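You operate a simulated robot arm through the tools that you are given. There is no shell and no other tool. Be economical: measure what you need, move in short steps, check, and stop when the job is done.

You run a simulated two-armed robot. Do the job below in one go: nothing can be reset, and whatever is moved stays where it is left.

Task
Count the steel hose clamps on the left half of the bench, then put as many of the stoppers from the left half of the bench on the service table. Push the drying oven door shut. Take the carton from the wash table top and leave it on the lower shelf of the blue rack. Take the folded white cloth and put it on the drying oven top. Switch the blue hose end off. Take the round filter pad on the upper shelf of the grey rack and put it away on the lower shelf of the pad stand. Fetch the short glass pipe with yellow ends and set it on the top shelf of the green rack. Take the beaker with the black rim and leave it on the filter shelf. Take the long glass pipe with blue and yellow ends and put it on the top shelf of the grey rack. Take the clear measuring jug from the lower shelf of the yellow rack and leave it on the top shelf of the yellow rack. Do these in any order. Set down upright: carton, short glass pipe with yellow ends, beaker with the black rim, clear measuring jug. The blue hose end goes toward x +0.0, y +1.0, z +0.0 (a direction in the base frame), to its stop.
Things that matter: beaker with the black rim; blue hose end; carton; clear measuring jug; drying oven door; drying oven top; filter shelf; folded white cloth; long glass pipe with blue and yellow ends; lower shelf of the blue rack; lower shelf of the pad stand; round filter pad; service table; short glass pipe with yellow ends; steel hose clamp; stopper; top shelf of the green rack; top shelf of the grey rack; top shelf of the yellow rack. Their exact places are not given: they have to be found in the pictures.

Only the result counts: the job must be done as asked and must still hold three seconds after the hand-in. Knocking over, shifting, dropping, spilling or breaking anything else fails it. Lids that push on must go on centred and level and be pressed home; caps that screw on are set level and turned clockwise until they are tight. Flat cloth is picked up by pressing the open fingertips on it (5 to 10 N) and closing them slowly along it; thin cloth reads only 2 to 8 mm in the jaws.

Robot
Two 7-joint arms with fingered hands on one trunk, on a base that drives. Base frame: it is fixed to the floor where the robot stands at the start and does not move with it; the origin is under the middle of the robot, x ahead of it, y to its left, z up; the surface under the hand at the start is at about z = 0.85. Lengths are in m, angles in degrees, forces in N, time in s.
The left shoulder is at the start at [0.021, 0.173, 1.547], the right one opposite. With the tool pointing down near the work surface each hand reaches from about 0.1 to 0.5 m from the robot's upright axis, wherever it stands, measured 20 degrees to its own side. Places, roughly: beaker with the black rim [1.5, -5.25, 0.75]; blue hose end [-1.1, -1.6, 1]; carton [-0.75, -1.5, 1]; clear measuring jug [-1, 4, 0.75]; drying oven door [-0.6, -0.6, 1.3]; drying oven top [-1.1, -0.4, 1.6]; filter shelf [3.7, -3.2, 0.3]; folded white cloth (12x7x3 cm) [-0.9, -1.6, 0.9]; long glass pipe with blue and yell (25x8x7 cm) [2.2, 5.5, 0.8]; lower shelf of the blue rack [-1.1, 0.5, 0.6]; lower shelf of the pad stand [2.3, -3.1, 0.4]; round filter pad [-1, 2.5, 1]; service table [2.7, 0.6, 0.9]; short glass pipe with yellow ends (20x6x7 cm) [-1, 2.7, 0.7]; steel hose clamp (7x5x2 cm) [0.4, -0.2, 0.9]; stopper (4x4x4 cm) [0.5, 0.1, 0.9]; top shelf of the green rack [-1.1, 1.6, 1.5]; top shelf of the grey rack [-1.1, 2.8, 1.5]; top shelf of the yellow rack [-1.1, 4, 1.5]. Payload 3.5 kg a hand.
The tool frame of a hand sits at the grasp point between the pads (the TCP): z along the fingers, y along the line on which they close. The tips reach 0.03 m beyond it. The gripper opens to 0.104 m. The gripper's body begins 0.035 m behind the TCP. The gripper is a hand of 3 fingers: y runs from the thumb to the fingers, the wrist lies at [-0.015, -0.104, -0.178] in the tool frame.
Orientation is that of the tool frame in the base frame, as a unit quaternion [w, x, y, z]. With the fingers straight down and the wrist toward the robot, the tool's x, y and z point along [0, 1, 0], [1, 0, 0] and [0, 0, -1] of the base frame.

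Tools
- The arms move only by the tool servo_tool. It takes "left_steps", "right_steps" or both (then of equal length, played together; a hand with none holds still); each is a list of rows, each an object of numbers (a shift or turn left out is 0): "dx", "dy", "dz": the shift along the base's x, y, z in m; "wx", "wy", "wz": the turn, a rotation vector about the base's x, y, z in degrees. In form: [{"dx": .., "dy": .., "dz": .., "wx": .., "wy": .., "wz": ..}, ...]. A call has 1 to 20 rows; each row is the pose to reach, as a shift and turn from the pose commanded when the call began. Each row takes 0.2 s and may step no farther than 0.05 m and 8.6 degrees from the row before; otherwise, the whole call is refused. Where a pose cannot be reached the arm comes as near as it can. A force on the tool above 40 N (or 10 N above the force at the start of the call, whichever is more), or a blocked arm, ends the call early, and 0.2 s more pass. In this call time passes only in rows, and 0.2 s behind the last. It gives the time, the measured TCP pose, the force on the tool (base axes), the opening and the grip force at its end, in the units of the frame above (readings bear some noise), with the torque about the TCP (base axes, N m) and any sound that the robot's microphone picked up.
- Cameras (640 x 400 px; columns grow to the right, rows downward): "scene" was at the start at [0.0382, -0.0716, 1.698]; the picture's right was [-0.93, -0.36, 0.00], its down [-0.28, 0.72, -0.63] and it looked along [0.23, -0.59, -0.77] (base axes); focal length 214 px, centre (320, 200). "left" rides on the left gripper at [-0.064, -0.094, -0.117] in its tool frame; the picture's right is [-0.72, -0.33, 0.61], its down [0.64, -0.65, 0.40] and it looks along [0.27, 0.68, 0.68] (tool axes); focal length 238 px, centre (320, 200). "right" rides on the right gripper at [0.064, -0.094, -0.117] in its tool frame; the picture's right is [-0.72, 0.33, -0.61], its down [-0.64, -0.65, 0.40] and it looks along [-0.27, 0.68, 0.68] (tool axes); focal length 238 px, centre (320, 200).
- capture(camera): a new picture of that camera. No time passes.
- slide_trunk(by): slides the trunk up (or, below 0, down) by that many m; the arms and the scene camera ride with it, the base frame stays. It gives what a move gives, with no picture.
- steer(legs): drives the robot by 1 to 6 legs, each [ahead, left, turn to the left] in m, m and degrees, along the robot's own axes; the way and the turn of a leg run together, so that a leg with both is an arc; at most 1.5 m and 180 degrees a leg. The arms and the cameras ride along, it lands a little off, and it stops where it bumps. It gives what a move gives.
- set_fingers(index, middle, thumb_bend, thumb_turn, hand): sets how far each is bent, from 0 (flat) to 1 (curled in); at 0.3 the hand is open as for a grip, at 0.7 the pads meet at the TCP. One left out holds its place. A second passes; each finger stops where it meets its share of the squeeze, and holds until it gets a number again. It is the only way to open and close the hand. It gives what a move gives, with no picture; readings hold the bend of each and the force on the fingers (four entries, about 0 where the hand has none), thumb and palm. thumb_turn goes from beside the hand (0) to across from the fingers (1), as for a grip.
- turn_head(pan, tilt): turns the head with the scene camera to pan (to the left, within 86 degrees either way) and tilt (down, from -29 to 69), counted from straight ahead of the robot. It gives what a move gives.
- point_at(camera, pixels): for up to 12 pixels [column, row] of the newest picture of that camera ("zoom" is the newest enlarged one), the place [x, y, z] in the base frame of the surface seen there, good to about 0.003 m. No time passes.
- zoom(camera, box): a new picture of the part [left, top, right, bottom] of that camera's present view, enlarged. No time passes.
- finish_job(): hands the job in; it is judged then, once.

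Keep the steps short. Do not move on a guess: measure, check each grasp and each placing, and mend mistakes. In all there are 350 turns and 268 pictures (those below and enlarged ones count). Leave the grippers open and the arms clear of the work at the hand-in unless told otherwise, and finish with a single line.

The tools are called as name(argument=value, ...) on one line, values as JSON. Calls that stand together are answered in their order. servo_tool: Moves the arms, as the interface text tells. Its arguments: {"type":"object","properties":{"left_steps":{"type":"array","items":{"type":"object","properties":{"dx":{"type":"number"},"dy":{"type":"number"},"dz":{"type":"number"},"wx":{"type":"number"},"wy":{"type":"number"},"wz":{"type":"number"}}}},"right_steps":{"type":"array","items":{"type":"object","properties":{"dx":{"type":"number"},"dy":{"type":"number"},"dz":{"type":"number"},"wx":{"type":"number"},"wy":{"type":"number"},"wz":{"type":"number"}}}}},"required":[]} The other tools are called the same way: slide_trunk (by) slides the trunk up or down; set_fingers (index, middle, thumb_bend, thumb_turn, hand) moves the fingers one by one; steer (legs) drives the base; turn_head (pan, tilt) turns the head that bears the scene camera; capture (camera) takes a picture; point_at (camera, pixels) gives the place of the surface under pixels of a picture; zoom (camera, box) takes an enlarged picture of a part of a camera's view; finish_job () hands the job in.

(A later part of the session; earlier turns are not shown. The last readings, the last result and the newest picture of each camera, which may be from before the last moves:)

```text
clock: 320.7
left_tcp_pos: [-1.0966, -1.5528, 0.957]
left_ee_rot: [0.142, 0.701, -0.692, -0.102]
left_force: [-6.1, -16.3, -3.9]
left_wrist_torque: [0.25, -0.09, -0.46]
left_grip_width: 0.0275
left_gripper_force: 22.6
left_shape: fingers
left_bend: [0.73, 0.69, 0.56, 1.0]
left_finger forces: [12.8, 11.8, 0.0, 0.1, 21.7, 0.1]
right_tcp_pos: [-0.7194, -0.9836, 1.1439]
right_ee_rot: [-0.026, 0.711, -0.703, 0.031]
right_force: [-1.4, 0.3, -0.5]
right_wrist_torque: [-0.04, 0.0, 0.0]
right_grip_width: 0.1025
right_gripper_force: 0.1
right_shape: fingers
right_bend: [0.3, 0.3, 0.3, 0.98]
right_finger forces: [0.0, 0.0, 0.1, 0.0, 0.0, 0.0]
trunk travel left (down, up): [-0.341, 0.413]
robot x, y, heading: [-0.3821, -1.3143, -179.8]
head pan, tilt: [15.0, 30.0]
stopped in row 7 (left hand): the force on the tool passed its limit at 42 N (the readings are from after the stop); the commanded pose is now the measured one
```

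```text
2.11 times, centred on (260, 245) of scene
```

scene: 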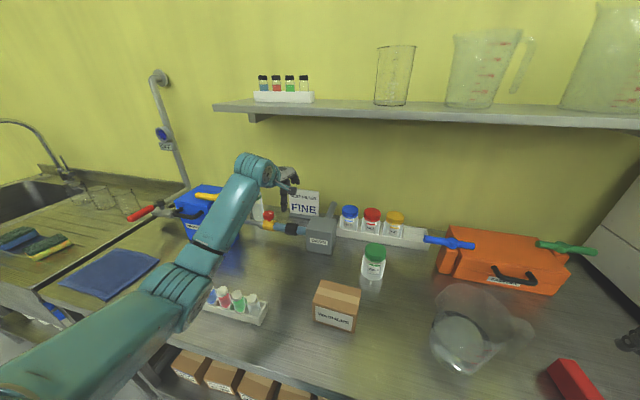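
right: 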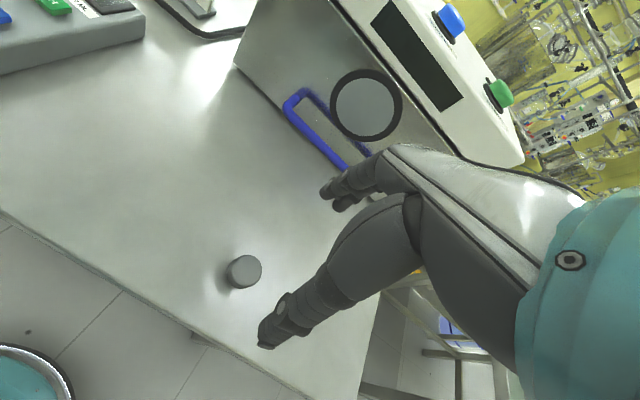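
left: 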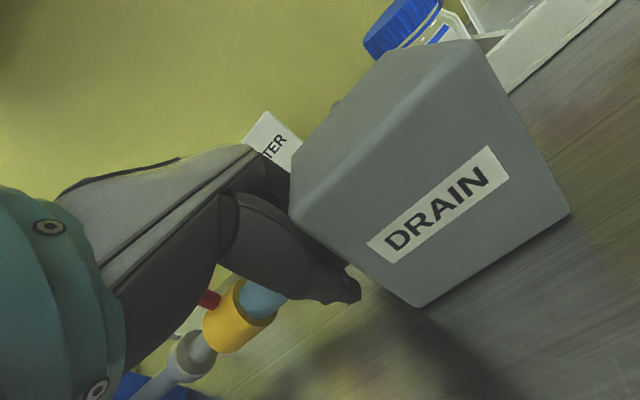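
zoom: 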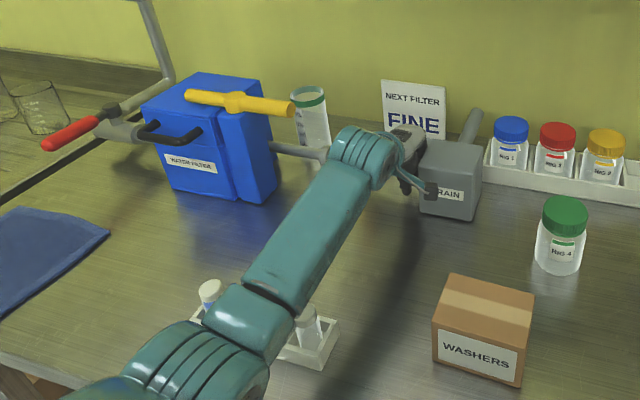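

Stopped at 42 N after 4.5 cm. Release and check whether the ring is against the DRAIN box.

set_fingers(hand="left", index=0.3, middle=0.3, thumb_bend=0.3)

servo_tool(left_steps=[{"dy": -0.01}, {"dz": 0.03, "dy": -0.01}, {"dz": 0.07, "dy": -0.01}, {"dz": 0.11, "dy": -0.01}, {"dz": 0.15, "dy": -0.01, "dx": 0.02}])

capture(camera="left")

zoom(camera="scene", box=[220, 180, 360, 280])

```text
clock: 321.7
left_tcp_pos: [-1.0963, -1.5503, 0.9593]
left_ee_rot: [0.141, 0.7, -0.692, -0.106]
left_force: [-3.7, -20.1, 2.9]
left_wrist_torque: [0.87, -0.28, -0.8]
left_grip_width: 0.1021
left_gripper_force: 8.8
left_shape: fingers
left_bend: [0.3, 0.3, 0.31, 1.0]
left_finger forces: [0.2, 0.0, 0.0, 0.0, 18.2, 0.0]
right_tcp_pos: [-0.7189, -0.9848, 1.1428]
right_ee_rot: [-0.026, 0.71, -0.703, 0.03]
right_force: [0.4, -0.5, -0.4]
right_wrist_torque: [0.01, -0.01, -0.03]
right_grip_width: 0.1026
right_gripper_force: 0.1
right_shape: fingers
right_bend: [0.3, 0.3, 0.3, 0.98]
right_finger forces: [0.0, 0.0, 0.0, 0.1, 0.1, 0.0]
trunk travel left (down, up): [-0.341, 0.413]
robot x, y, heading: [-0.3873, -1.3197, -180.0]
head pan, tilt: [15.0, 30.0]
```

```text
clock: 322.9
left_tcp_pos: [-1.0748, -1.5553, 1.11]
left_ee_rot: [0.14, 0.699, -0.694, -0.105]
left_force: [-0.2, -0.1, -0.4]
left_wrist_torque: [0.03, -0.04, 0.0]
left_grip_width: 0.1027
left_gripper_force: 0.1
left_shape: fingers
left_bend: [0.3, 0.3, 0.3, 0.98]
left_finger forces: [0.0, 0.0, 0.0, 0.1, 0.1, 0.0]
right_tcp_pos: [-0.718, -0.9829, 1.1432]
right_ee_rot: [-0.025, 0.71, -0.703, 0.03]
right_force: [-0.1, -0.1, -0.6]
right_wrist_torque: [0.02, 0.02, 0.0]
right_grip_width: 0.1027
right_gripper_force: 0.1
right_shape: fingers
right_bend: [0.3, 0.3, 0.3, 0.98]
right_finger forces: [0.0, 0.1, 0.0, 0.0, 0.0, 0.1]
trunk travel left (down, up): [-0.341, 0.413]
robot x, y, heading: [-0.3817, -1.315, 180.0]
head pan, tilt: [15.0, 30.0]
```

```text
150 pictures are left
```

left: 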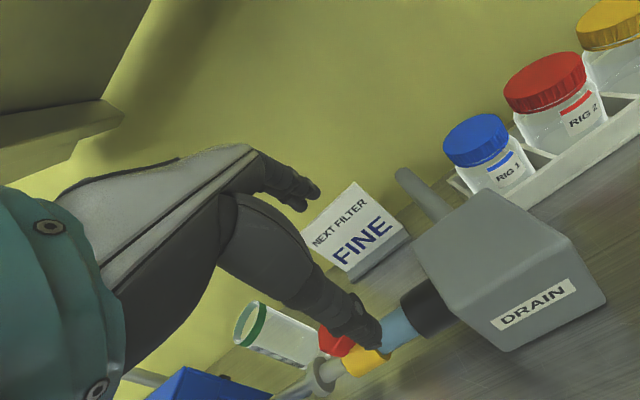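

```text
4.00 times, centred on (290, 230) of scene
```

zoom: 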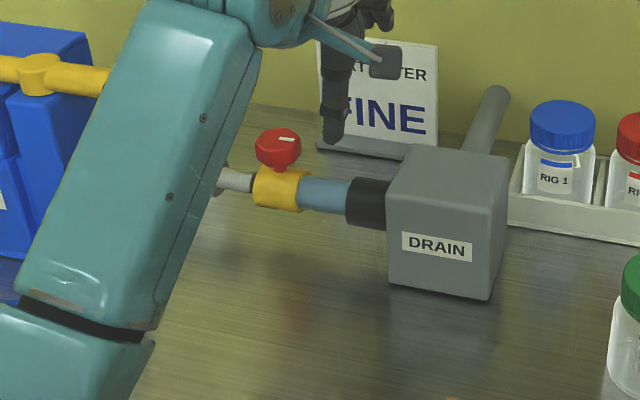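

The ring now sits against the DRAIN box: hose end is off. Retract the left hand, then measure the carton.

servo_tool(left_steps=[{"dz": 0.02, "dx": 0.04}, {"dz": 0.04, "dx": 0.08}, {"dz": 0.05, "dx": 0.12}, {"dz": 0.06, "dx": 0.16}, {"dz": 0.06, "dx": 0.2}, {"dz": 0.06, "dx": 0.24}], right_steps=[{"wy": 2}, {"wy": 4.6}, {"wy": 4.6}, {"wy": 4.6}, {"wy": 4.6}, {"wy": 4.6}])

zoom(camera="scene", box=[270, 230, 420, 350])

point_at(camera="zoom", pixels=[[205, 245], [232, 218], [378, 240], [350, 275], [290, 245], [265, 310], [280, 350], [360, 290], [190, 280], [345, 330]])

```text
clock: 324.3
left_tcp_pos: [-0.8337, -1.5572, 1.171]
left_ee_rot: [0.141, 0.699, -0.693, -0.105]
left_force: [0.2, -0.2, 0.6]
left_wrist_torque: [0.02, -0.01, 0.03]
left_grip_width: 0.1029
left_gripper_force: 0.1
left_shape: fingers
left_bend: [0.3, 0.3, 0.3, 0.98]
left_finger forces: [0.0, 0.0, 0.1, 0.0, 0.0, 0.1]
right_tcp_pos: [-0.7293, -0.9753, 1.1481]
right_ee_rot: [0.001, 0.711, -0.703, 0.001]
right_force: [0.2, -0.2, -0.1]
right_wrist_torque: [-0.01, 0.05, 0.0]
right_grip_width: 0.1028
right_gripper_force: 0.0
right_shape: fingers
right_bend: [0.3, 0.3, 0.3, 0.98]
right_finger forces: [0.0, 0.0, 0.0, 0.0, 0.1, 0.0]
right hand out of reach, approached as far as the arm can: row 1, 2, 3, 4, 5, 6
trunk travel left (down, up): [-0.341, 0.413]
robot x, y, heading: [-0.3853, -1.3201, 179.9]
head pan, tilt: [15.0, 30.0]
```

```text
3.33 times, centred on (345, 290) of scene
```

zoom: 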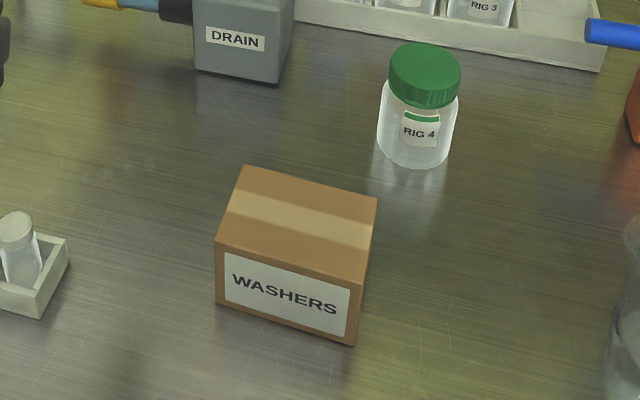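

```text
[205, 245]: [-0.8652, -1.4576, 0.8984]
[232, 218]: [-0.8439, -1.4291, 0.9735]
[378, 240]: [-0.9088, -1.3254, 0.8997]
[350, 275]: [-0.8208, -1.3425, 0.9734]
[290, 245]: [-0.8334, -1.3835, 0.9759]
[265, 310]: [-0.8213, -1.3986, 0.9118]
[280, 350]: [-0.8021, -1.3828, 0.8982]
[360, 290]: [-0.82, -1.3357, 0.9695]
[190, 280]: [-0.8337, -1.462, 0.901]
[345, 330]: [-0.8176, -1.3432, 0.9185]
```

point_at(camera="zoom", pixels=[[246, 171], [372, 202], [310, 188], [222, 240], [300, 260]])

```text
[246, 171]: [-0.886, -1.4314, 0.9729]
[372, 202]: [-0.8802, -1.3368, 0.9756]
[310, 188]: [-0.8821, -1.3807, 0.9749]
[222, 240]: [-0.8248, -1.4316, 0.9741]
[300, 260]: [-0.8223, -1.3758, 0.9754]
```

Carton: x −0.888…−0.82, y −1.435…−1.333, top 0.975. Raise the trunk 0.12, sidestep left 0.39 so the right hand faces it.

slide_trunk(by=0.12)

steer(legs=[[0, 0.39, 0]])

servo_tool(right_steps=[{"dx": -0.03, "dz": -0.02}, {"dx": -0.06, "dz": -0.05}, {"dx": -0.09, "dz": -0.08}, {"dx": -0.12, "dz": -0.11}])

capture(camera="right")

```text
clock: 325.8
left_tcp_pos: [-0.8363, -1.5577, 1.2893]
left_ee_rot: [0.14, 0.7, -0.693, -0.105]
left_force: [-0.4, -0.8, -0.4]
left_wrist_torque: [0.01, -0.02, 0.0]
left_grip_width: 0.1027
left_gripper_force: 0.0
left_shape: fingers
left_bend: [0.3, 0.3, 0.3, 0.98]
left_finger forces: [0.1, 0.0, 0.0, 0.0, 0.1, 0.0]
right_tcp_pos: [-0.7306, -0.9737, 1.2672]
right_ee_rot: [0.003, 0.71, -0.704, 0.003]
right_force: [0.0, -0.7, 0.2]
right_wrist_torque: [0.02, -0.01, -0.02]
right_grip_width: 0.1027
right_gripper_force: 0.1
right_shape: fingers
right_bend: [0.3, 0.3, 0.3, 0.98]
right_finger forces: [0.0, 0.0, 0.0, 0.1, 0.1, 0.0]
trunk travel left (down, up): [-0.461, 0.293]
robot x, y, heading: [-0.3841, -1.3157, 180.0]
head pan, tilt: [15.0, 30.0]
```

```text
clock: 328.3
left_tcp_pos: [-0.8362, -1.9455, 1.2899]
left_ee_rot: [0.14, 0.699, -0.693, -0.107]
left_force: [-0.4, 0.5, 0.0]
left_wrist_torque: [0.01, 0.0, -0.01]
left_grip_width: 0.1029
left_gripper_force: 0.1
left_shape: fingers
left_bend: [0.3, 0.3, 0.3, 0.98]
left_finger forces: [0.0, 0.0, 0.1, 0.0, 0.0, 0.0]
right_tcp_pos: [-0.7307, -1.3634, 1.2688]
right_ee_rot: [0.002, 0.71, -0.704, 0.001]
right_force: [-0.3, -0.2, 0.4]
right_wrist_torque: [0.02, 0.02, -0.02]
right_grip_width: 0.1025
right_gripper_force: 0.0
right_shape: fingers
right_bend: [0.3, 0.3, 0.3, 0.98]
right_finger forces: [0.0, 0.0, 0.1, 0.0, 0.0, 0.0]
trunk travel left (down, up): [-0.461, 0.293]
robot x, y, heading: [-0.3851, -1.7043, 179.8]
head pan, tilt: [15.0, 30.0]
```

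```text
clock: 329.3
left_tcp_pos: [-0.8361, -1.9453, 1.2889]
left_ee_rot: [0.14, 0.699, -0.694, -0.105]
left_force: [0.4, 0.7, 0.3]
left_wrist_torque: [-0.01, 0.04, 0.03]
left_grip_width: 0.1028
left_gripper_force: 0.1
left_shape: fingers
left_bend: [0.3, 0.3, 0.3, 0.98]
left_finger forces: [0.0, 0.0, 0.1, 0.0, 0.0, 0.1]
right_tcp_pos: [-0.8536, -1.3656, 1.158]
right_ee_rot: [0.002, 0.71, -0.704, 0.002]
right_force: [0.1, 0.2, 0.3]
right_wrist_torque: [-0.03, -0.02, -0.01]
right_grip_width: 0.1029
right_gripper_force: 0.0
right_shape: fingers
right_bend: [0.3, 0.3, 0.3, 0.98]
right_finger forces: [0.1, 0.0, 0.1, 0.0, 0.0, 0.1]
trunk travel left (down, up): [-0.461, 0.293]
robot x, y, heading: [-0.3862, -1.7058, 179.9]
head pan, tilt: [15.0, 30.0]
```

```text
147 pictures are left
```

right: 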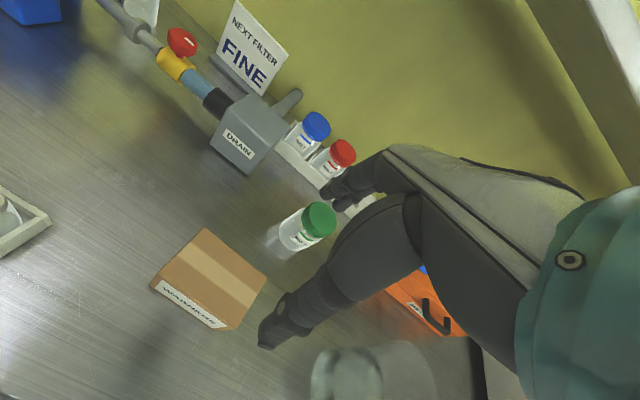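

Descend to (−0.854, −1.384, 0.948).

servo_tool(right_steps=[{"dy": -0.01, "dz": -0.04}, {"dy": -0.018, "dz": -0.08}, {"dy": -0.018, "dz": -0.12}, {"dy": -0.018, "dz": -0.16}, {"dy": -0.018, "dz": -0.19}, {"dy": -0.018, "dz": -0.21}])

capture(camera="right")

```text
clock: 330.7
left_tcp_pos: [-0.8342, -1.9449, 1.2883]
left_ee_rot: [0.14, 0.698, -0.694, -0.106]
left_force: [-0.5, -0.2, 0.4]
left_wrist_torque: [-0.02, 0.0, -0.03]
left_grip_width: 0.1029
left_gripper_force: 0.1
left_shape: fingers
left_bend: [0.3, 0.3, 0.3, 0.98]
left_finger forces: [0.0, 0.1, 0.0, 0.0, 0.0, 0.0]
right_tcp_pos: [-0.8504, -1.3815, 0.9498]
right_ee_rot: [0.004, 0.71, -0.704, 0.0]
right_force: [-1.7, 1.4, 10.0]
right_wrist_torque: [-0.06, -0.26, 0.0]
right_grip_width: 0.1051
right_gripper_force: 4.7
right_shape: fingers
right_bend: [0.3, 0.3, 0.3, 0.98]
right_finger forces: [2.7, 0.1, 0.0, 0.0, 6.7, 0.0]
trunk travel left (down, up): [-0.461, 0.293]
robot x, y, heading: [-0.3832, -1.7088, 179.9]
head pan, tilt: [15.0, 30.0]
```

```text
146 pictures are left
```

right: 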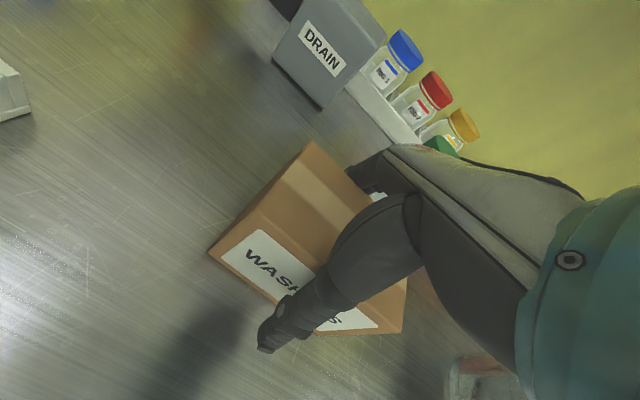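

Slight contact at the inner fingers; raise 8 mm and close.

servo_tool(right_steps=[{"dz": 0.008}])

set_fingers(hand="right", index=0.55, middle=0.55, thumb_bend=0.55)

capture(camera="right")

```text
clock: 331.1
left_tcp_pos: [-0.836, -1.9447, 1.2901]
left_ee_rot: [0.14, 0.699, -0.693, -0.105]
left_force: [0.0, -0.3, -0.3]
left_wrist_torque: [-0.02, -0.02, 0.0]
left_grip_width: 0.1029
left_gripper_force: 0.0
left_shape: fingers
left_bend: [0.3, 0.3, 0.3, 0.98]
left_finger forces: [0.0, 0.1, 0.0, 0.0, 0.1, 0.1]
right_tcp_pos: [-0.8498, -1.3829, 0.9539]
right_ee_rot: [0.001, 0.711, -0.704, 0.003]
right_force: [-0.4, 0.3, -0.4]
right_wrist_torque: [-0.01, -0.03, -0.02]
right_grip_width: 0.1038
right_gripper_force: 0.3
right_shape: fingers
right_bend: [0.3, 0.3, 0.3, 0.98]
right_finger forces: [0.3, 0.1, 0.0, 0.0, 0.1, 0.0]
trunk travel left (down, up): [-0.461, 0.293]
robot x, y, heading: [-0.382, -1.7059, 180.0]
head pan, tilt: [15.0, 30.0]
```

```text
clock: 332.1
left_tcp_pos: [-0.8366, -1.9449, 1.2907]
left_ee_rot: [0.141, 0.699, -0.694, -0.105]
left_force: [0.6, -0.7, -0.4]
left_wrist_torque: [-0.01, 0.02, 0.02]
left_grip_width: 0.103
left_gripper_force: 0.0
left_shape: fingers
left_bend: [0.3, 0.3, 0.3, 0.98]
left_finger forces: [0.0, 0.0, 0.1, 0.0, 0.1, 0.1]
right_tcp_pos: [-0.8495, -1.383, 0.9562]
right_ee_rot: [0.002, 0.71, -0.704, 0.002]
right_force: [-0.6, 0.0, 2.6]
right_wrist_torque: [-0.01, 0.19, -0.02]
right_grip_width: 0.0754
right_gripper_force: 29.2
right_shape: fingers
right_bend: [0.37, 0.48, 0.49, 0.97]
right_finger forces: [21.9, 6.8, 0.0, 0.1, 29.4, 0.0]
trunk travel left (down, up): [-0.461, 0.293]
robot x, y, heading: [-0.3873, -1.705, 179.7]
head pan, tilt: [15.0, 30.0]
```

```text
145 pictures are left
```

right: 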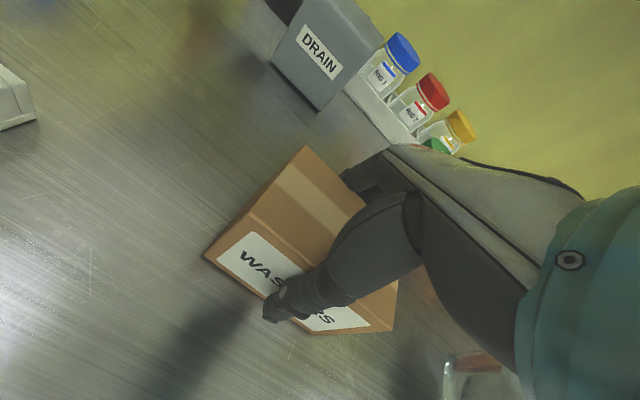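

Carton gripped. Lift, back off, and drive north to the blue rack.

servo_tool(right_steps=[{"dz": 0.03}, {"dz": 0.06}, {"dz": 0.1}, {"dz": 0.14}, {"dz": 0.17}])

steer(legs=[[-0.4, 0, 0], [0, -1.0, 0], [0, -0.9, 0]])

turn_head(pan=-15, tilt=40)

capture(camera="scene")

```text
clock: 333.3
left_tcp_pos: [-0.8362, -1.9456, 1.2903]
left_ee_rot: [0.14, 0.699, -0.694, -0.106]
left_force: [0.0, 0.2, -0.7]
left_wrist_torque: [0.0, -0.05, 0.01]
left_grip_width: 0.1028
left_gripper_force: 0.1
left_shape: fingers
left_bend: [0.3, 0.3, 0.3, 0.98]
left_finger forces: [0.0, 0.0, 0.0, 0.0, 0.0, 0.0]
right_tcp_pos: [-0.8516, -1.3815, 1.1269]
right_ee_rot: [0.001, 0.71, -0.704, 0.003]
right_force: [-0.5, 0.2, -2.3]
right_wrist_torque: [-0.01, -0.01, 0.0]
right_grip_width: 0.0748
right_gripper_force: 27.1
right_shape: fingers
right_bend: [0.37, 0.49, 0.49, 0.97]
right_finger forces: [19.5, 6.3, 0.1, 0.0, 27.9, 0.1]
trunk travel left (down, up): [-0.461, 0.293]
robot x, y, heading: [-0.3849, -1.7006, 180.0]
head pan, tilt: [15.0, 30.0]
```

```text
clock: 344.9
left_tcp_pos: [-0.4534, -0.0568, 1.2912]
left_ee_rot: [0.141, 0.705, -0.687, -0.104]
left_force: [0.5, 0.0, 0.5]
left_wrist_torque: [-0.01, 0.02, 0.01]
left_grip_width: 0.1029
left_gripper_force: 0.0
left_shape: fingers
left_bend: [0.3, 0.3, 0.3, 0.98]
left_finger forces: [0.1, 0.0, 0.0, 0.1, 0.0, 0.0]
right_tcp_pos: [-0.4779, 0.5041, 1.1267]
right_ee_rot: [0.001, 0.717, -0.697, 0.002]
right_force: [-0.4, 0.3, -2.1]
right_wrist_torque: [0.01, 0.0, 0.0]
right_grip_width: 0.0748
right_gripper_force: 26.6
right_shape: fingers
right_bend: [0.37, 0.49, 0.49, 0.97]
right_finger forces: [19.3, 6.2, 0.1, 0.1, 27.7, 0.0]
trunk travel left (down, up): [-0.461, 0.293]
robot x, y, heading: [-0.0044, 0.1898, -178.8]
head pan, tilt: [15.0, 30.0]
```

```text
clock: 345.9
left_tcp_pos: [-0.4523, -0.0595, 1.2887]
left_ee_rot: [0.141, 0.705, -0.687, -0.104]
left_force: [0.0, -0.4, -0.5]
left_wrist_torque: [-0.05, 0.0, -0.02]
left_grip_width: 0.1028
left_gripper_force: 0.0
left_shape: fingers
left_bend: [0.3, 0.3, 0.3, 0.98]
left_finger forces: [0.1, 0.1, 0.1, 0.0, 0.1, 0.0]
right_tcp_pos: [-0.4775, 0.504, 1.1271]
right_ee_rot: [0.003, 0.717, -0.697, 0.002]
right_force: [-0.1, -1.5, -2.7]
right_wrist_torque: [0.0, -0.01, -0.01]
right_grip_width: 0.0748
right_gripper_force: 26.6
right_shape: fingers
right_bend: [0.37, 0.49, 0.49, 0.97]
right_finger forces: [19.3, 6.1, 0.0, 0.0, 27.7, 0.0]
trunk travel left (down, up): [-0.461, 0.293]
robot x, y, heading: [-0.0036, 0.1904, -178.9]
head pan, tilt: [-15.0, 40.0]
```

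```text
144 pictures are left
```

scene: 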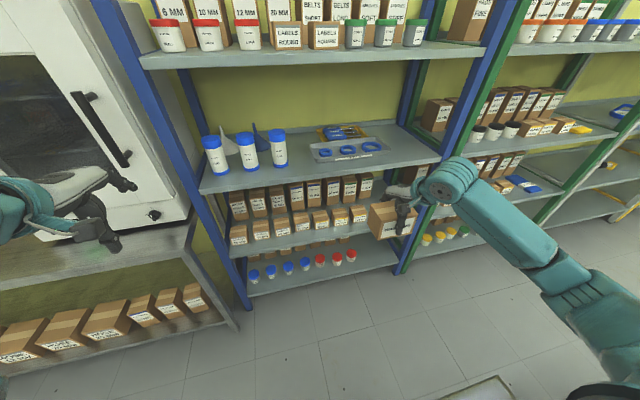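

zoom(camera="scene", box=[210, 160, 420, 300])

point_at(camera="scene", pixels=[[380, 236], [300, 240], [395, 250], [300, 282], [265, 188], [430, 155], [360, 187], [365, 228], [350, 262], [240, 245], [300, 225]])

```text
2.86 times, centred on (315, 230) of scene
```

zoom: 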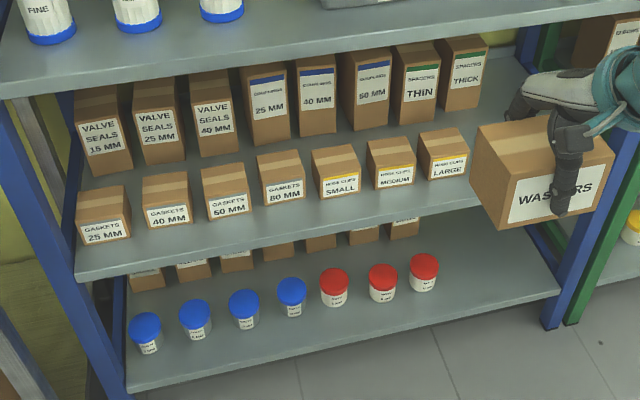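

```text
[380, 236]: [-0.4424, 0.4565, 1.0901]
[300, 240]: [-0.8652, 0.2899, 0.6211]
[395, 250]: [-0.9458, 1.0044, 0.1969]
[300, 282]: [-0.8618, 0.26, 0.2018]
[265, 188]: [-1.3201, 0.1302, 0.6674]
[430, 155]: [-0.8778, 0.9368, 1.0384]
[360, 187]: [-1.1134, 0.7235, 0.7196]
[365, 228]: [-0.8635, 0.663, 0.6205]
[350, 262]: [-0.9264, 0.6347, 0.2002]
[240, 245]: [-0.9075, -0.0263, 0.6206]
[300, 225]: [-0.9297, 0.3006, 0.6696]
```

Shelf at z 0.62 has free room at its right front (y ≈ 0.76–0.93). Sidestep right 0.3, lower the trunk 0.28 and look.

steer(legs=[[0, -0.31, -1]])

slide_trunk(by=-0.28)

turn_head(pan=-15, tilt=30)

capture(camera="scene")

capture(camera="right")

```text
clock: 347.9
left_tcp_pos: [-0.4603, 0.265, 1.2902]
left_ee_rot: [0.14, 0.696, -0.696, -0.106]
left_force: [0.2, 0.1, -0.8]
left_wrist_torque: [-0.05, 0.03, -0.01]
left_grip_width: 0.103
left_gripper_force: 0.0
left_shape: fingers
left_bend: [0.3, 0.3, 0.3, 0.98]
left_finger forces: [0.0, 0.1, 0.0, 0.0, 0.0, 0.1]
right_tcp_pos: [-0.4714, 0.8281, 1.1264]
right_ee_rot: [0.002, 0.708, -0.707, 0.002]
right_force: [0.1, -0.2, -1.9]
right_wrist_torque: [-0.04, 0.01, 0.01]
right_grip_width: 0.0748
right_gripper_force: 26.3
right_shape: fingers
right_bend: [0.37, 0.49, 0.49, 0.97]
right_finger forces: [19.3, 6.2, 0.0, 0.0, 27.7, 0.1]
trunk travel left (down, up): [-0.461, 0.293]
robot x, y, heading: [-0.0068, 0.5002, 179.7]
head pan, tilt: [-15.0, 40.0]
```

```text
clock: 350.8
left_tcp_pos: [-0.4938, 0.265, 0.9562]
left_ee_rot: [-0.094, -0.702, 0.703, 0.059]
left_force: [0.4, 0.0, 0.0]
left_wrist_torque: [0.03, 0.01, 0.02]
left_grip_width: 0.1029
left_gripper_force: 0.0
left_shape: fingers
left_bend: [0.3, 0.3, 0.3, 0.98]
left_finger forces: [0.0, 0.0, 0.1, 0.0, 0.0, 0.1]
right_tcp_pos: [-0.4706, 0.8283, 0.8476]
right_ee_rot: [0.003, 0.707, -0.707, 0.002]
right_force: [-0.3, -0.5, -2.2]
right_wrist_torque: [0.01, 0.0, -0.03]
right_grip_width: 0.0748
right_gripper_force: 26.0
right_shape: fingers
right_bend: [0.37, 0.49, 0.49, 0.97]
right_finger forces: [19.2, 6.1, 0.0, 0.0, 27.5, 0.0]
trunk travel left (down, up): [-0.181, 0.573]
robot x, y, heading: [-0.0033, 0.5004, 179.5]
head pan, tilt: [-15.0, 40.0]
```

```text
clock: 351.5
left_tcp_pos: [-0.4937, 0.2654, 0.9579]
left_ee_rot: [-0.094, -0.702, 0.704, 0.058]
left_force: [0.3, 0.0, -0.2]
left_wrist_torque: [-0.02, 0.01, 0.0]
left_grip_width: 0.1028
left_gripper_force: 0.2
left_shape: fingers
left_bend: [0.3, 0.3, 0.3, 0.98]
left_finger forces: [0.0, 0.0, 0.1, 0.1, 0.1, 0.0]
right_tcp_pos: [-0.4706, 0.8281, 0.8465]
right_ee_rot: [0.002, 0.708, -0.706, 0.001]
right_force: [-0.7, 0.4, -1.4]
right_wrist_torque: [0.02, 0.03, 0.0]
right_grip_width: 0.0749
right_gripper_force: 26.6
right_shape: fingers
right_bend: [0.37, 0.49, 0.49, 0.97]
right_finger forces: [19.2, 6.2, 0.0, 0.0, 27.5, 0.0]
trunk travel left (down, up): [-0.181, 0.573]
robot x, y, heading: [-0.0068, 0.5011, 179.5]
head pan, tilt: [-15.0, 30.0]
```

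```text
142 pictures are left
```

scene: 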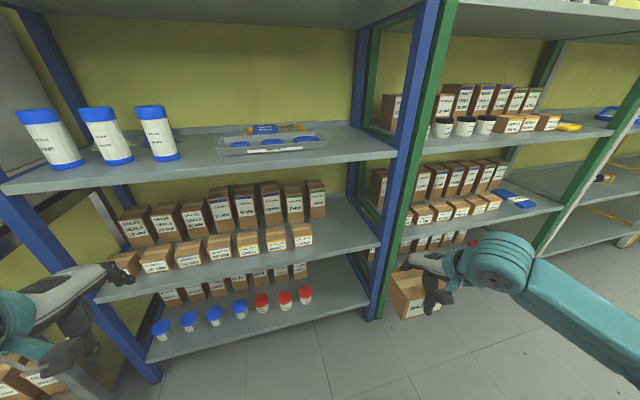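

```text
141 pictures are left
```

right: 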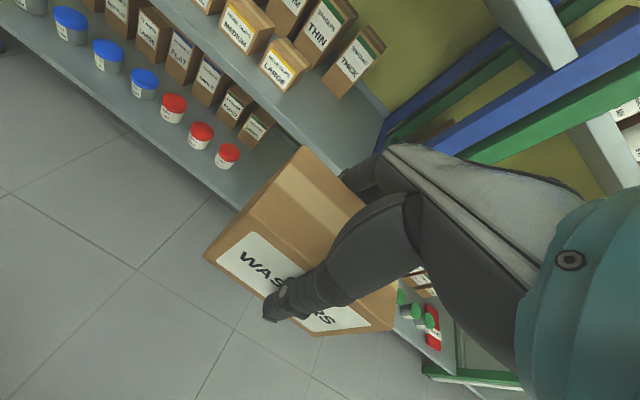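

point_at(camera="scene", pixels=[[375, 300], [345, 245], [365, 243], [330, 235], [310, 238], [318, 200], [340, 215], [400, 160], [355, 232], [370, 245]])

point_at(camera="right", pixels=[[340, 130], [300, 110], [360, 140], [280, 75], [350, 80], [330, 170], [410, 120], [380, 130]])

```text
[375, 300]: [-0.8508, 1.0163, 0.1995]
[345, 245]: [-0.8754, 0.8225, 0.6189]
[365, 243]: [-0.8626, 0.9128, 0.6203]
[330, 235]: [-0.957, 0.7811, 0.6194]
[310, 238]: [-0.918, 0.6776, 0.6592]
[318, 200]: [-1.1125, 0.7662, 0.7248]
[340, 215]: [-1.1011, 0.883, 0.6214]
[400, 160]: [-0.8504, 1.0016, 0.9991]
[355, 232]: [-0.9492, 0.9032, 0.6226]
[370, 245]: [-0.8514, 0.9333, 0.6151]
```

```text
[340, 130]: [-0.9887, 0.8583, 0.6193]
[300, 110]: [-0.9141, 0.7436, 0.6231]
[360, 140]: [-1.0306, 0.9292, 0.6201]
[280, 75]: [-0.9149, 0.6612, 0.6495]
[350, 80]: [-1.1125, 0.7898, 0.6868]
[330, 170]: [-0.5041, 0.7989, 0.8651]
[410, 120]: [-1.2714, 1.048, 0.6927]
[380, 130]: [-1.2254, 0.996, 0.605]
```

Free spot centre (−0.935, 0.835). Pull the left hand back so that it stays out of the rack; lower the right hand to z 0.70.

servo_tool(left_steps=[{"dx": 0.03}, {"dx": 0.06, "dz": 0.02}, {"dx": 0.09, "dz": 0.04}, {"dx": 0.12, "dz": 0.05}, {"dx": 0.15, "dz": 0.05}, {"dx": 0.17, "dz": 0.05}], right_steps=[{"dz": -0.03}, {"dz": -0.06}, {"dz": -0.09}, {"dz": -0.12}, {"dz": -0.14}, {"dz": -0.147}])

steer(legs=[[0.36, 0, 0]])

capture(camera="scene")

capture(camera="right")

```text
clock: 352.9
left_tcp_pos: [-0.4101, 0.2497, 1.1072]
left_ee_rot: [-0.093, -0.703, 0.703, 0.059]
left_force: [0.1, -0.4, 1.2]
left_wrist_torque: [0.02, -0.01, -0.02]
left_grip_width: 0.1033
left_gripper_force: 0.0
left_shape: fingers
left_bend: [0.3, 0.3, 0.3, 0.98]
left_finger forces: [0.0, 0.0, 0.1, 0.1, 0.1, 0.0]
left hand out of reach, approached as far as the arm can: row 1, 2, 3, 4, 5, 6
right_tcp_pos: [-0.4709, 0.8279, 0.7007]
right_ee_rot: [0.003, 0.708, -0.706, 0.002]
right_force: [0.8, -0.2, -1.9]
right_wrist_torque: [0.03, 0.02, 0.01]
right_grip_width: 0.0748
right_gripper_force: 25.3
right_shape: fingers
right_bend: [0.37, 0.49, 0.49, 0.97]
right_finger forces: [18.4, 6.2, 0.0, 0.0, 26.5, 0.0]
trunk travel left (down, up): [-0.181, 0.573]
robot x, y, heading: [-0.0095, 0.5046, 179.5]
head pan, tilt: [-15.0, 30.0]
```

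```text
clock: 355.2
left_tcp_pos: [-0.7697, 0.2544, 1.1052]
left_ee_rot: [-0.093, -0.701, 0.705, 0.059]
left_force: [-0.6, 0.3, 0.0]
left_wrist_torque: [-0.01, 0.01, 0.0]
left_grip_width: 0.1029
left_gripper_force: 0.0
left_shape: fingers
left_bend: [0.3, 0.3, 0.3, 0.98]
left_finger forces: [0.0, 0.0, 0.0, 0.1, 0.1, 0.0]
right_tcp_pos: [-0.8288, 0.8323, 0.6988]
right_ee_rot: [-0.002, -0.707, 0.707, -0.001]
right_force: [0.2, 0.1, -1.4]
right_wrist_torque: [0.0, 0.0, 0.01]
right_grip_width: 0.0749
right_gripper_force: 25.4
right_shape: fingers
right_bend: [0.37, 0.49, 0.49, 0.97]
right_finger forces: [18.3, 6.1, 0.1, 0.0, 26.4, 0.0]
trunk travel left (down, up): [-0.181, 0.573]
robot x, y, heading: [-0.3629, 0.5087, 179.5]
head pan, tilt: [-15.0, 30.0]
```

```text
140 pictures are left
```

scene: 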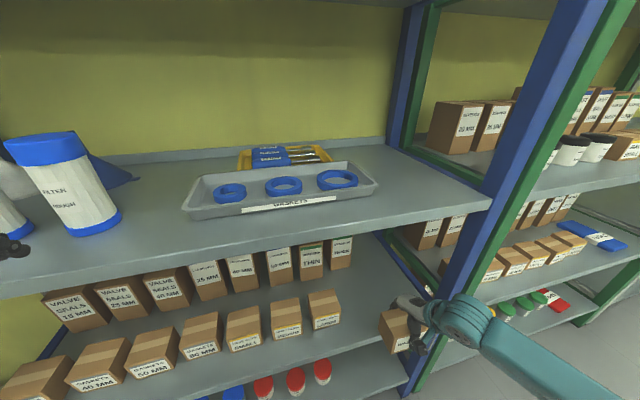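

```text
139 pictures are left
```

right: 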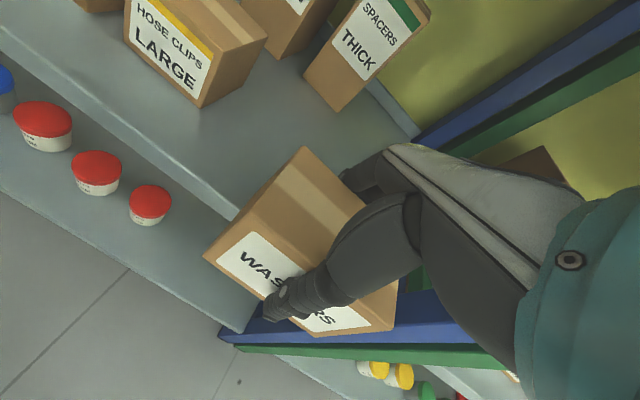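

Reach in with the right arm by 0.09 in small steps.

servo_tool(right_steps=[{"dx": -0.025}, {"dx": -0.05}, {"dx": -0.07}, {"dx": -0.09}])

capture(camera="right")

zoom(camera="scene", box=[300, 230, 560, 400])

```text
clock: 356.2
left_tcp_pos: [-0.7705, 0.2551, 1.1045]
left_ee_rot: [-0.093, -0.701, 0.704, 0.058]
left_force: [0.3, -0.2, 0.1]
left_wrist_torque: [0.01, -0.05, 0.0]
left_grip_width: 0.1027
left_gripper_force: 0.1
left_shape: fingers
left_bend: [0.3, 0.3, 0.3, 0.98]
left_finger forces: [0.0, 0.1, 0.0, 0.1, 0.0, 0.0]
right_tcp_pos: [-0.9194, 0.8308, 0.6984]
right_ee_rot: [-0.003, -0.707, 0.707, -0.002]
right_force: [1.1, 1.7, -1.5]
right_wrist_torque: [-0.01, -0.01, 0.01]
right_grip_width: 0.0747
right_gripper_force: 25.2
right_shape: fingers
right_bend: [0.37, 0.49, 0.49, 0.97]
right_finger forces: [18.2, 6.1, 0.2, 0.1, 26.1, 0.1]
trunk travel left (down, up): [-0.181, 0.573]
robot x, y, heading: [-0.3634, 0.5018, 179.6]
head pan, tilt: [-15.0, 30.0]
```

```text
138 pictures are left
```

right: 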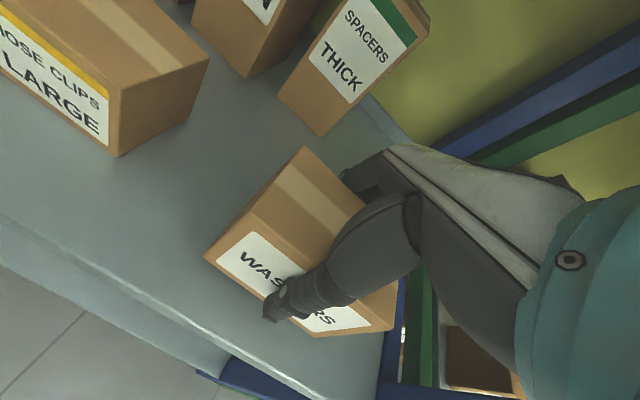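

```text
2.35 times, centred on (430, 315) of scene
```

zoom: 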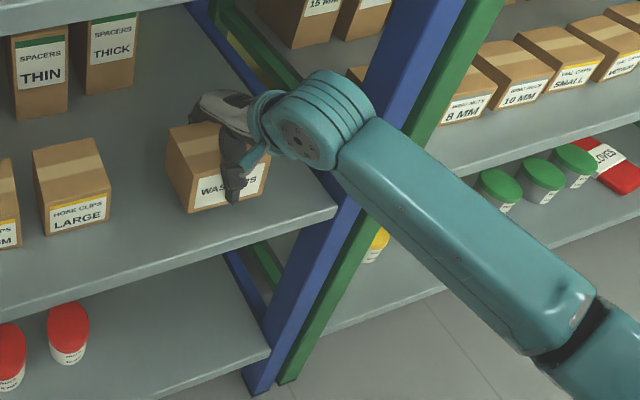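

Above the shelf inside. Lower 0.02 and feel.

servo_tool(right_steps=[{"dz": -0.01}, {"dz": -0.018}, {"dz": -0.022}, {"dz": -0.026}])

```text
clock: 357.2
left_tcp_pos: [-0.7691, 0.2544, 1.1069]
left_ee_rot: [-0.092, -0.701, 0.704, 0.06]
left_force: [0.0, 0.1, -1.0]
left_wrist_torque: [0.03, -0.02, 0.01]
left_grip_width: 0.1031
left_gripper_force: 0.0
left_shape: fingers
left_bend: [0.3, 0.3, 0.3, 0.98]
left_finger forces: [0.0, 0.1, 0.0, 0.1, 0.1, 0.0]
right_tcp_pos: [-0.9176, 0.8318, 0.675]
right_ee_rot: [-0.004, -0.707, 0.707, 0.0]
right_force: [2.9, -0.4, 8.4]
right_wrist_torque: [-0.08, 0.16, 0.01]
right_grip_width: 0.0746
right_gripper_force: 27.0
right_shape: fingers
right_bend: [0.37, 0.49, 0.49, 0.97]
right_finger forces: [19.0, 6.2, 0.1, 0.1, 29.2, 0.1]
trunk travel left (down, up): [-0.181, 0.573]
robot x, y, heading: [-0.3633, 0.506, 179.5]
head pan, tilt: [-15.0, 30.0]
```

Contact (8 N). Open, rise a little, and retreat.

set_fingers(hand="right", index=0.3, middle=0.3, thumb_bend=0.3)

servo_tool(right_steps=[{"dz": 0.03}, {"dz": 0.06}, {"dz": 0.09}, {"dz": 0.11}, {"dz": 0.11, "dx": 0.04}, {"dz": 0.11, "dx": 0.08}, {"dz": 0.11, "dx": 0.12}])

capture(camera="right")

zoom(camera="scene", box=[250, 230, 510, 400])

```text
clock: 358.2
left_tcp_pos: [-0.7695, 0.2547, 1.1036]
left_ee_rot: [-0.093, -0.701, 0.705, 0.057]
left_force: [-0.4, 0.0, 0.0]
left_wrist_torque: [-0.01, -0.02, -0.02]
left_grip_width: 0.1029
left_gripper_force: 0.0
left_shape: fingers
left_bend: [0.3, 0.3, 0.3, 0.98]
left_finger forces: [0.0, 0.1, 0.0, 0.0, 0.0, 0.1]
right_tcp_pos: [-0.9178, 0.831, 0.6724]
right_ee_rot: [0.001, 0.707, -0.707, 0.002]
right_force: [-0.4, 1.5, 0.7]
right_wrist_torque: [0.0, 0.0, 0.02]
right_grip_width: 0.1035
right_gripper_force: 0.9
right_shape: fingers
right_bend: [0.3, 0.3, 0.3, 0.97]
right_finger forces: [1.4, 0.0, 0.0, 0.0, 0.0, 0.0]
trunk travel left (down, up): [-0.181, 0.573]
robot x, y, heading: [-0.3632, 0.5026, 179.5]
head pan, tilt: [-15.0, 30.0]
```

```text
clock: 359.8
left_tcp_pos: [-0.7686, 0.2546, 1.1051]
left_ee_rot: [-0.093, -0.701, 0.704, 0.058]
left_force: [-0.1, 0.4, -0.4]
left_wrist_torque: [0.01, -0.02, -0.01]
left_grip_width: 0.103
left_gripper_force: 0.0
left_shape: fingers
left_bend: [0.3, 0.3, 0.3, 0.98]
left_finger forces: [0.0, 0.1, 0.0, 0.0, 0.0, 0.0]
right_tcp_pos: [-0.7981, 0.8309, 0.785]
right_ee_rot: [0.002, 0.707, -0.707, 0.001]
right_force: [0.8, 1.0, 0.1]
right_wrist_torque: [-0.04, 0.0, -0.01]
right_grip_width: 0.1028
right_gripper_force: 0.0
right_shape: fingers
right_bend: [0.3, 0.3, 0.3, 0.97]
right_finger forces: [0.1, 0.0, 0.0, 0.1, 0.1, 0.0]
trunk travel left (down, up): [-0.181, 0.573]
robot x, y, heading: [-0.3644, 0.5039, 179.3]
head pan, tilt: [-15.0, 30.0]
```

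```text
136 pictures are left
```

right: 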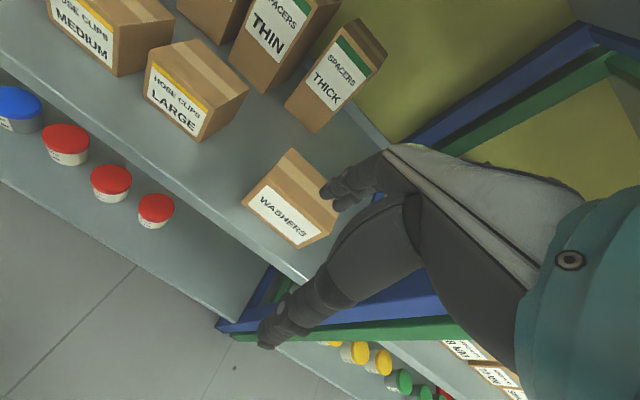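

```text
2.35 times, centred on (380, 315) of scene
```

zoom: 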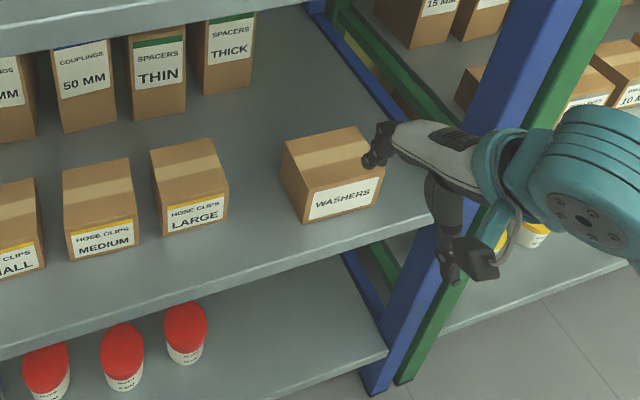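

Carton stands on the lower shelf. Back off, raise the trunk and drive to the grey rack.

steer(legs=[[-0.35, 0, 0], [0, -1.0, 0], [0, -0.9, 0]])

slide_trunk(by=0.28)

turn_head(pan=-5, tilt=30)

capture(camera="scene")

```text
clock: 371.2
left_tcp_pos: [-0.3977, 2.1488, 1.1052]
left_ee_rot: [0.094, 0.706, -0.7, -0.058]
left_force: [0.0, 0.9, 0.0]
left_wrist_torque: [-0.02, 0.02, 0.01]
left_grip_width: 0.1027
left_gripper_force: 0.1
left_shape: fingers
left_bend: [0.3, 0.3, 0.3, 0.98]
left_finger forces: [0.0, 0.1, 0.1, 0.0, 0.0, 0.1]
right_tcp_pos: [-0.4363, 2.7244, 0.7846]
right_ee_rot: [0.002, 0.711, -0.703, 0.002]
right_force: [-0.3, 0.0, 0.1]
right_wrist_torque: [0.0, 0.03, 0.01]
right_grip_width: 0.1029
right_gripper_force: 0.1
right_shape: fingers
right_bend: [0.3, 0.3, 0.3, 0.97]
right_finger forces: [0.0, 0.0, 0.1, 0.1, 0.0, 0.1]
trunk travel left (down, up): [-0.181, 0.573]
robot x, y, heading: [0.0036, 2.4043, -179.8]
head pan, tilt: [-15.0, 30.0]
```

```text
clock: 374.1
left_tcp_pos: [-0.3989, 2.1483, 1.3835]
left_ee_rot: [0.093, 0.705, -0.7, -0.059]
left_force: [-0.9, -0.5, -0.4]
left_wrist_torque: [0.0, 0.02, -0.02]
left_grip_width: 0.1029
left_gripper_force: 0.1
left_shape: fingers
left_bend: [0.3, 0.3, 0.3, 0.98]
left_finger forces: [0.0, 0.0, 0.0, 0.0, 0.0, 0.0]
right_tcp_pos: [-0.4362, 2.7233, 1.0647]
right_ee_rot: [0.002, 0.711, -0.703, 0.003]
right_force: [0.0, -0.5, 0.2]
right_wrist_torque: [0.0, 0.01, 0.01]
right_grip_width: 0.103
right_gripper_force: 0.1
right_shape: fingers
right_bend: [0.3, 0.3, 0.3, 0.97]
right_finger forces: [0.1, 0.0, 0.0, 0.1, 0.0, 0.0]
trunk travel left (down, up): [-0.461, 0.293]
robot x, y, heading: [0.0038, 2.4015, -179.6]
head pan, tilt: [-15.0, 30.0]
```

```text
clock: 374.8
left_tcp_pos: [-0.3998, 2.1485, 1.3848]
left_ee_rot: [0.094, 0.706, -0.7, -0.058]
left_force: [-0.1, 0.2, 0.2]
left_wrist_torque: [-0.02, 0.0, 0.02]
left_grip_width: 0.103
left_gripper_force: 0.0
left_shape: fingers
left_bend: [0.3, 0.3, 0.3, 0.98]
left_finger forces: [0.0, 0.0, 0.0, 0.0, 0.1, 0.1]
right_tcp_pos: [-0.4363, 2.7248, 1.0647]
right_ee_rot: [0.003, 0.712, -0.703, 0.002]
right_force: [-0.7, -0.1, 0.2]
right_wrist_torque: [-0.04, 0.03, -0.03]
right_grip_width: 0.1033
right_gripper_force: 0.2
right_shape: fingers
right_bend: [0.3, 0.3, 0.3, 0.97]
right_finger forces: [0.1, 0.0, 0.0, 0.0, 0.0, 0.0]
trunk travel left (down, up): [-0.461, 0.293]
robot x, y, heading: [0.0011, 2.4043, -179.6]
head pan, tilt: [-5.0, 30.0]
```

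```text
134 pictures are left
```

scene: 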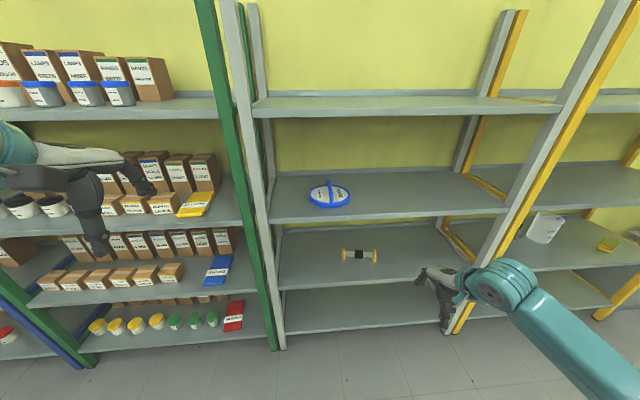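

zoom(camera="scene", box=[270, 160, 410, 280])

point_at(camera="zoom", pixels=[[265, 105], [265, 165], [200, 200], [340, 195], [270, 220], [330, 430], [400, 435], [475, 435], [265, 130], [250, 95]])

point_at(camera="scene", pixels=[[328, 196], [348, 255], [374, 256], [360, 252], [320, 215], [330, 275], [400, 105], [360, 213], [180, 100], [545, 225], [400, 210]])

```text
3.33 times, centred on (340, 220) of scene
```

zoom: 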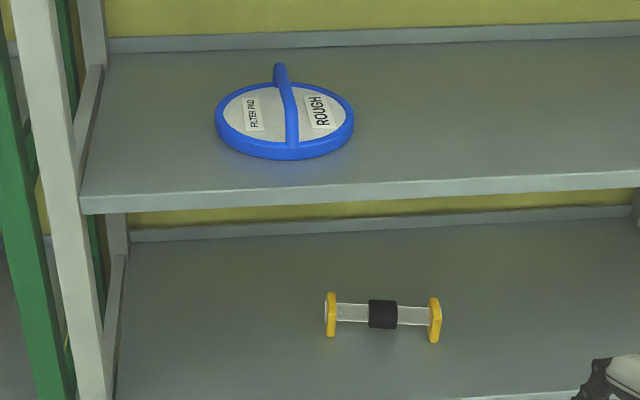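

```text
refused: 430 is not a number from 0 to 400
```

```text
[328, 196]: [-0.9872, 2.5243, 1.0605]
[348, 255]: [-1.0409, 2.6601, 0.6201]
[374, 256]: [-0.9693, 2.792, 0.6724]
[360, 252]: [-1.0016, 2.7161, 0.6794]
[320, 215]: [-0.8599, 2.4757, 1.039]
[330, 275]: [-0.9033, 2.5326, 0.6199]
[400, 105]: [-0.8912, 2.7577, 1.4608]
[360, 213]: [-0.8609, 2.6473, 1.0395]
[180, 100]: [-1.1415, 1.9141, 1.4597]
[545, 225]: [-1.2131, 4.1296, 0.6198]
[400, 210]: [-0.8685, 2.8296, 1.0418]
```

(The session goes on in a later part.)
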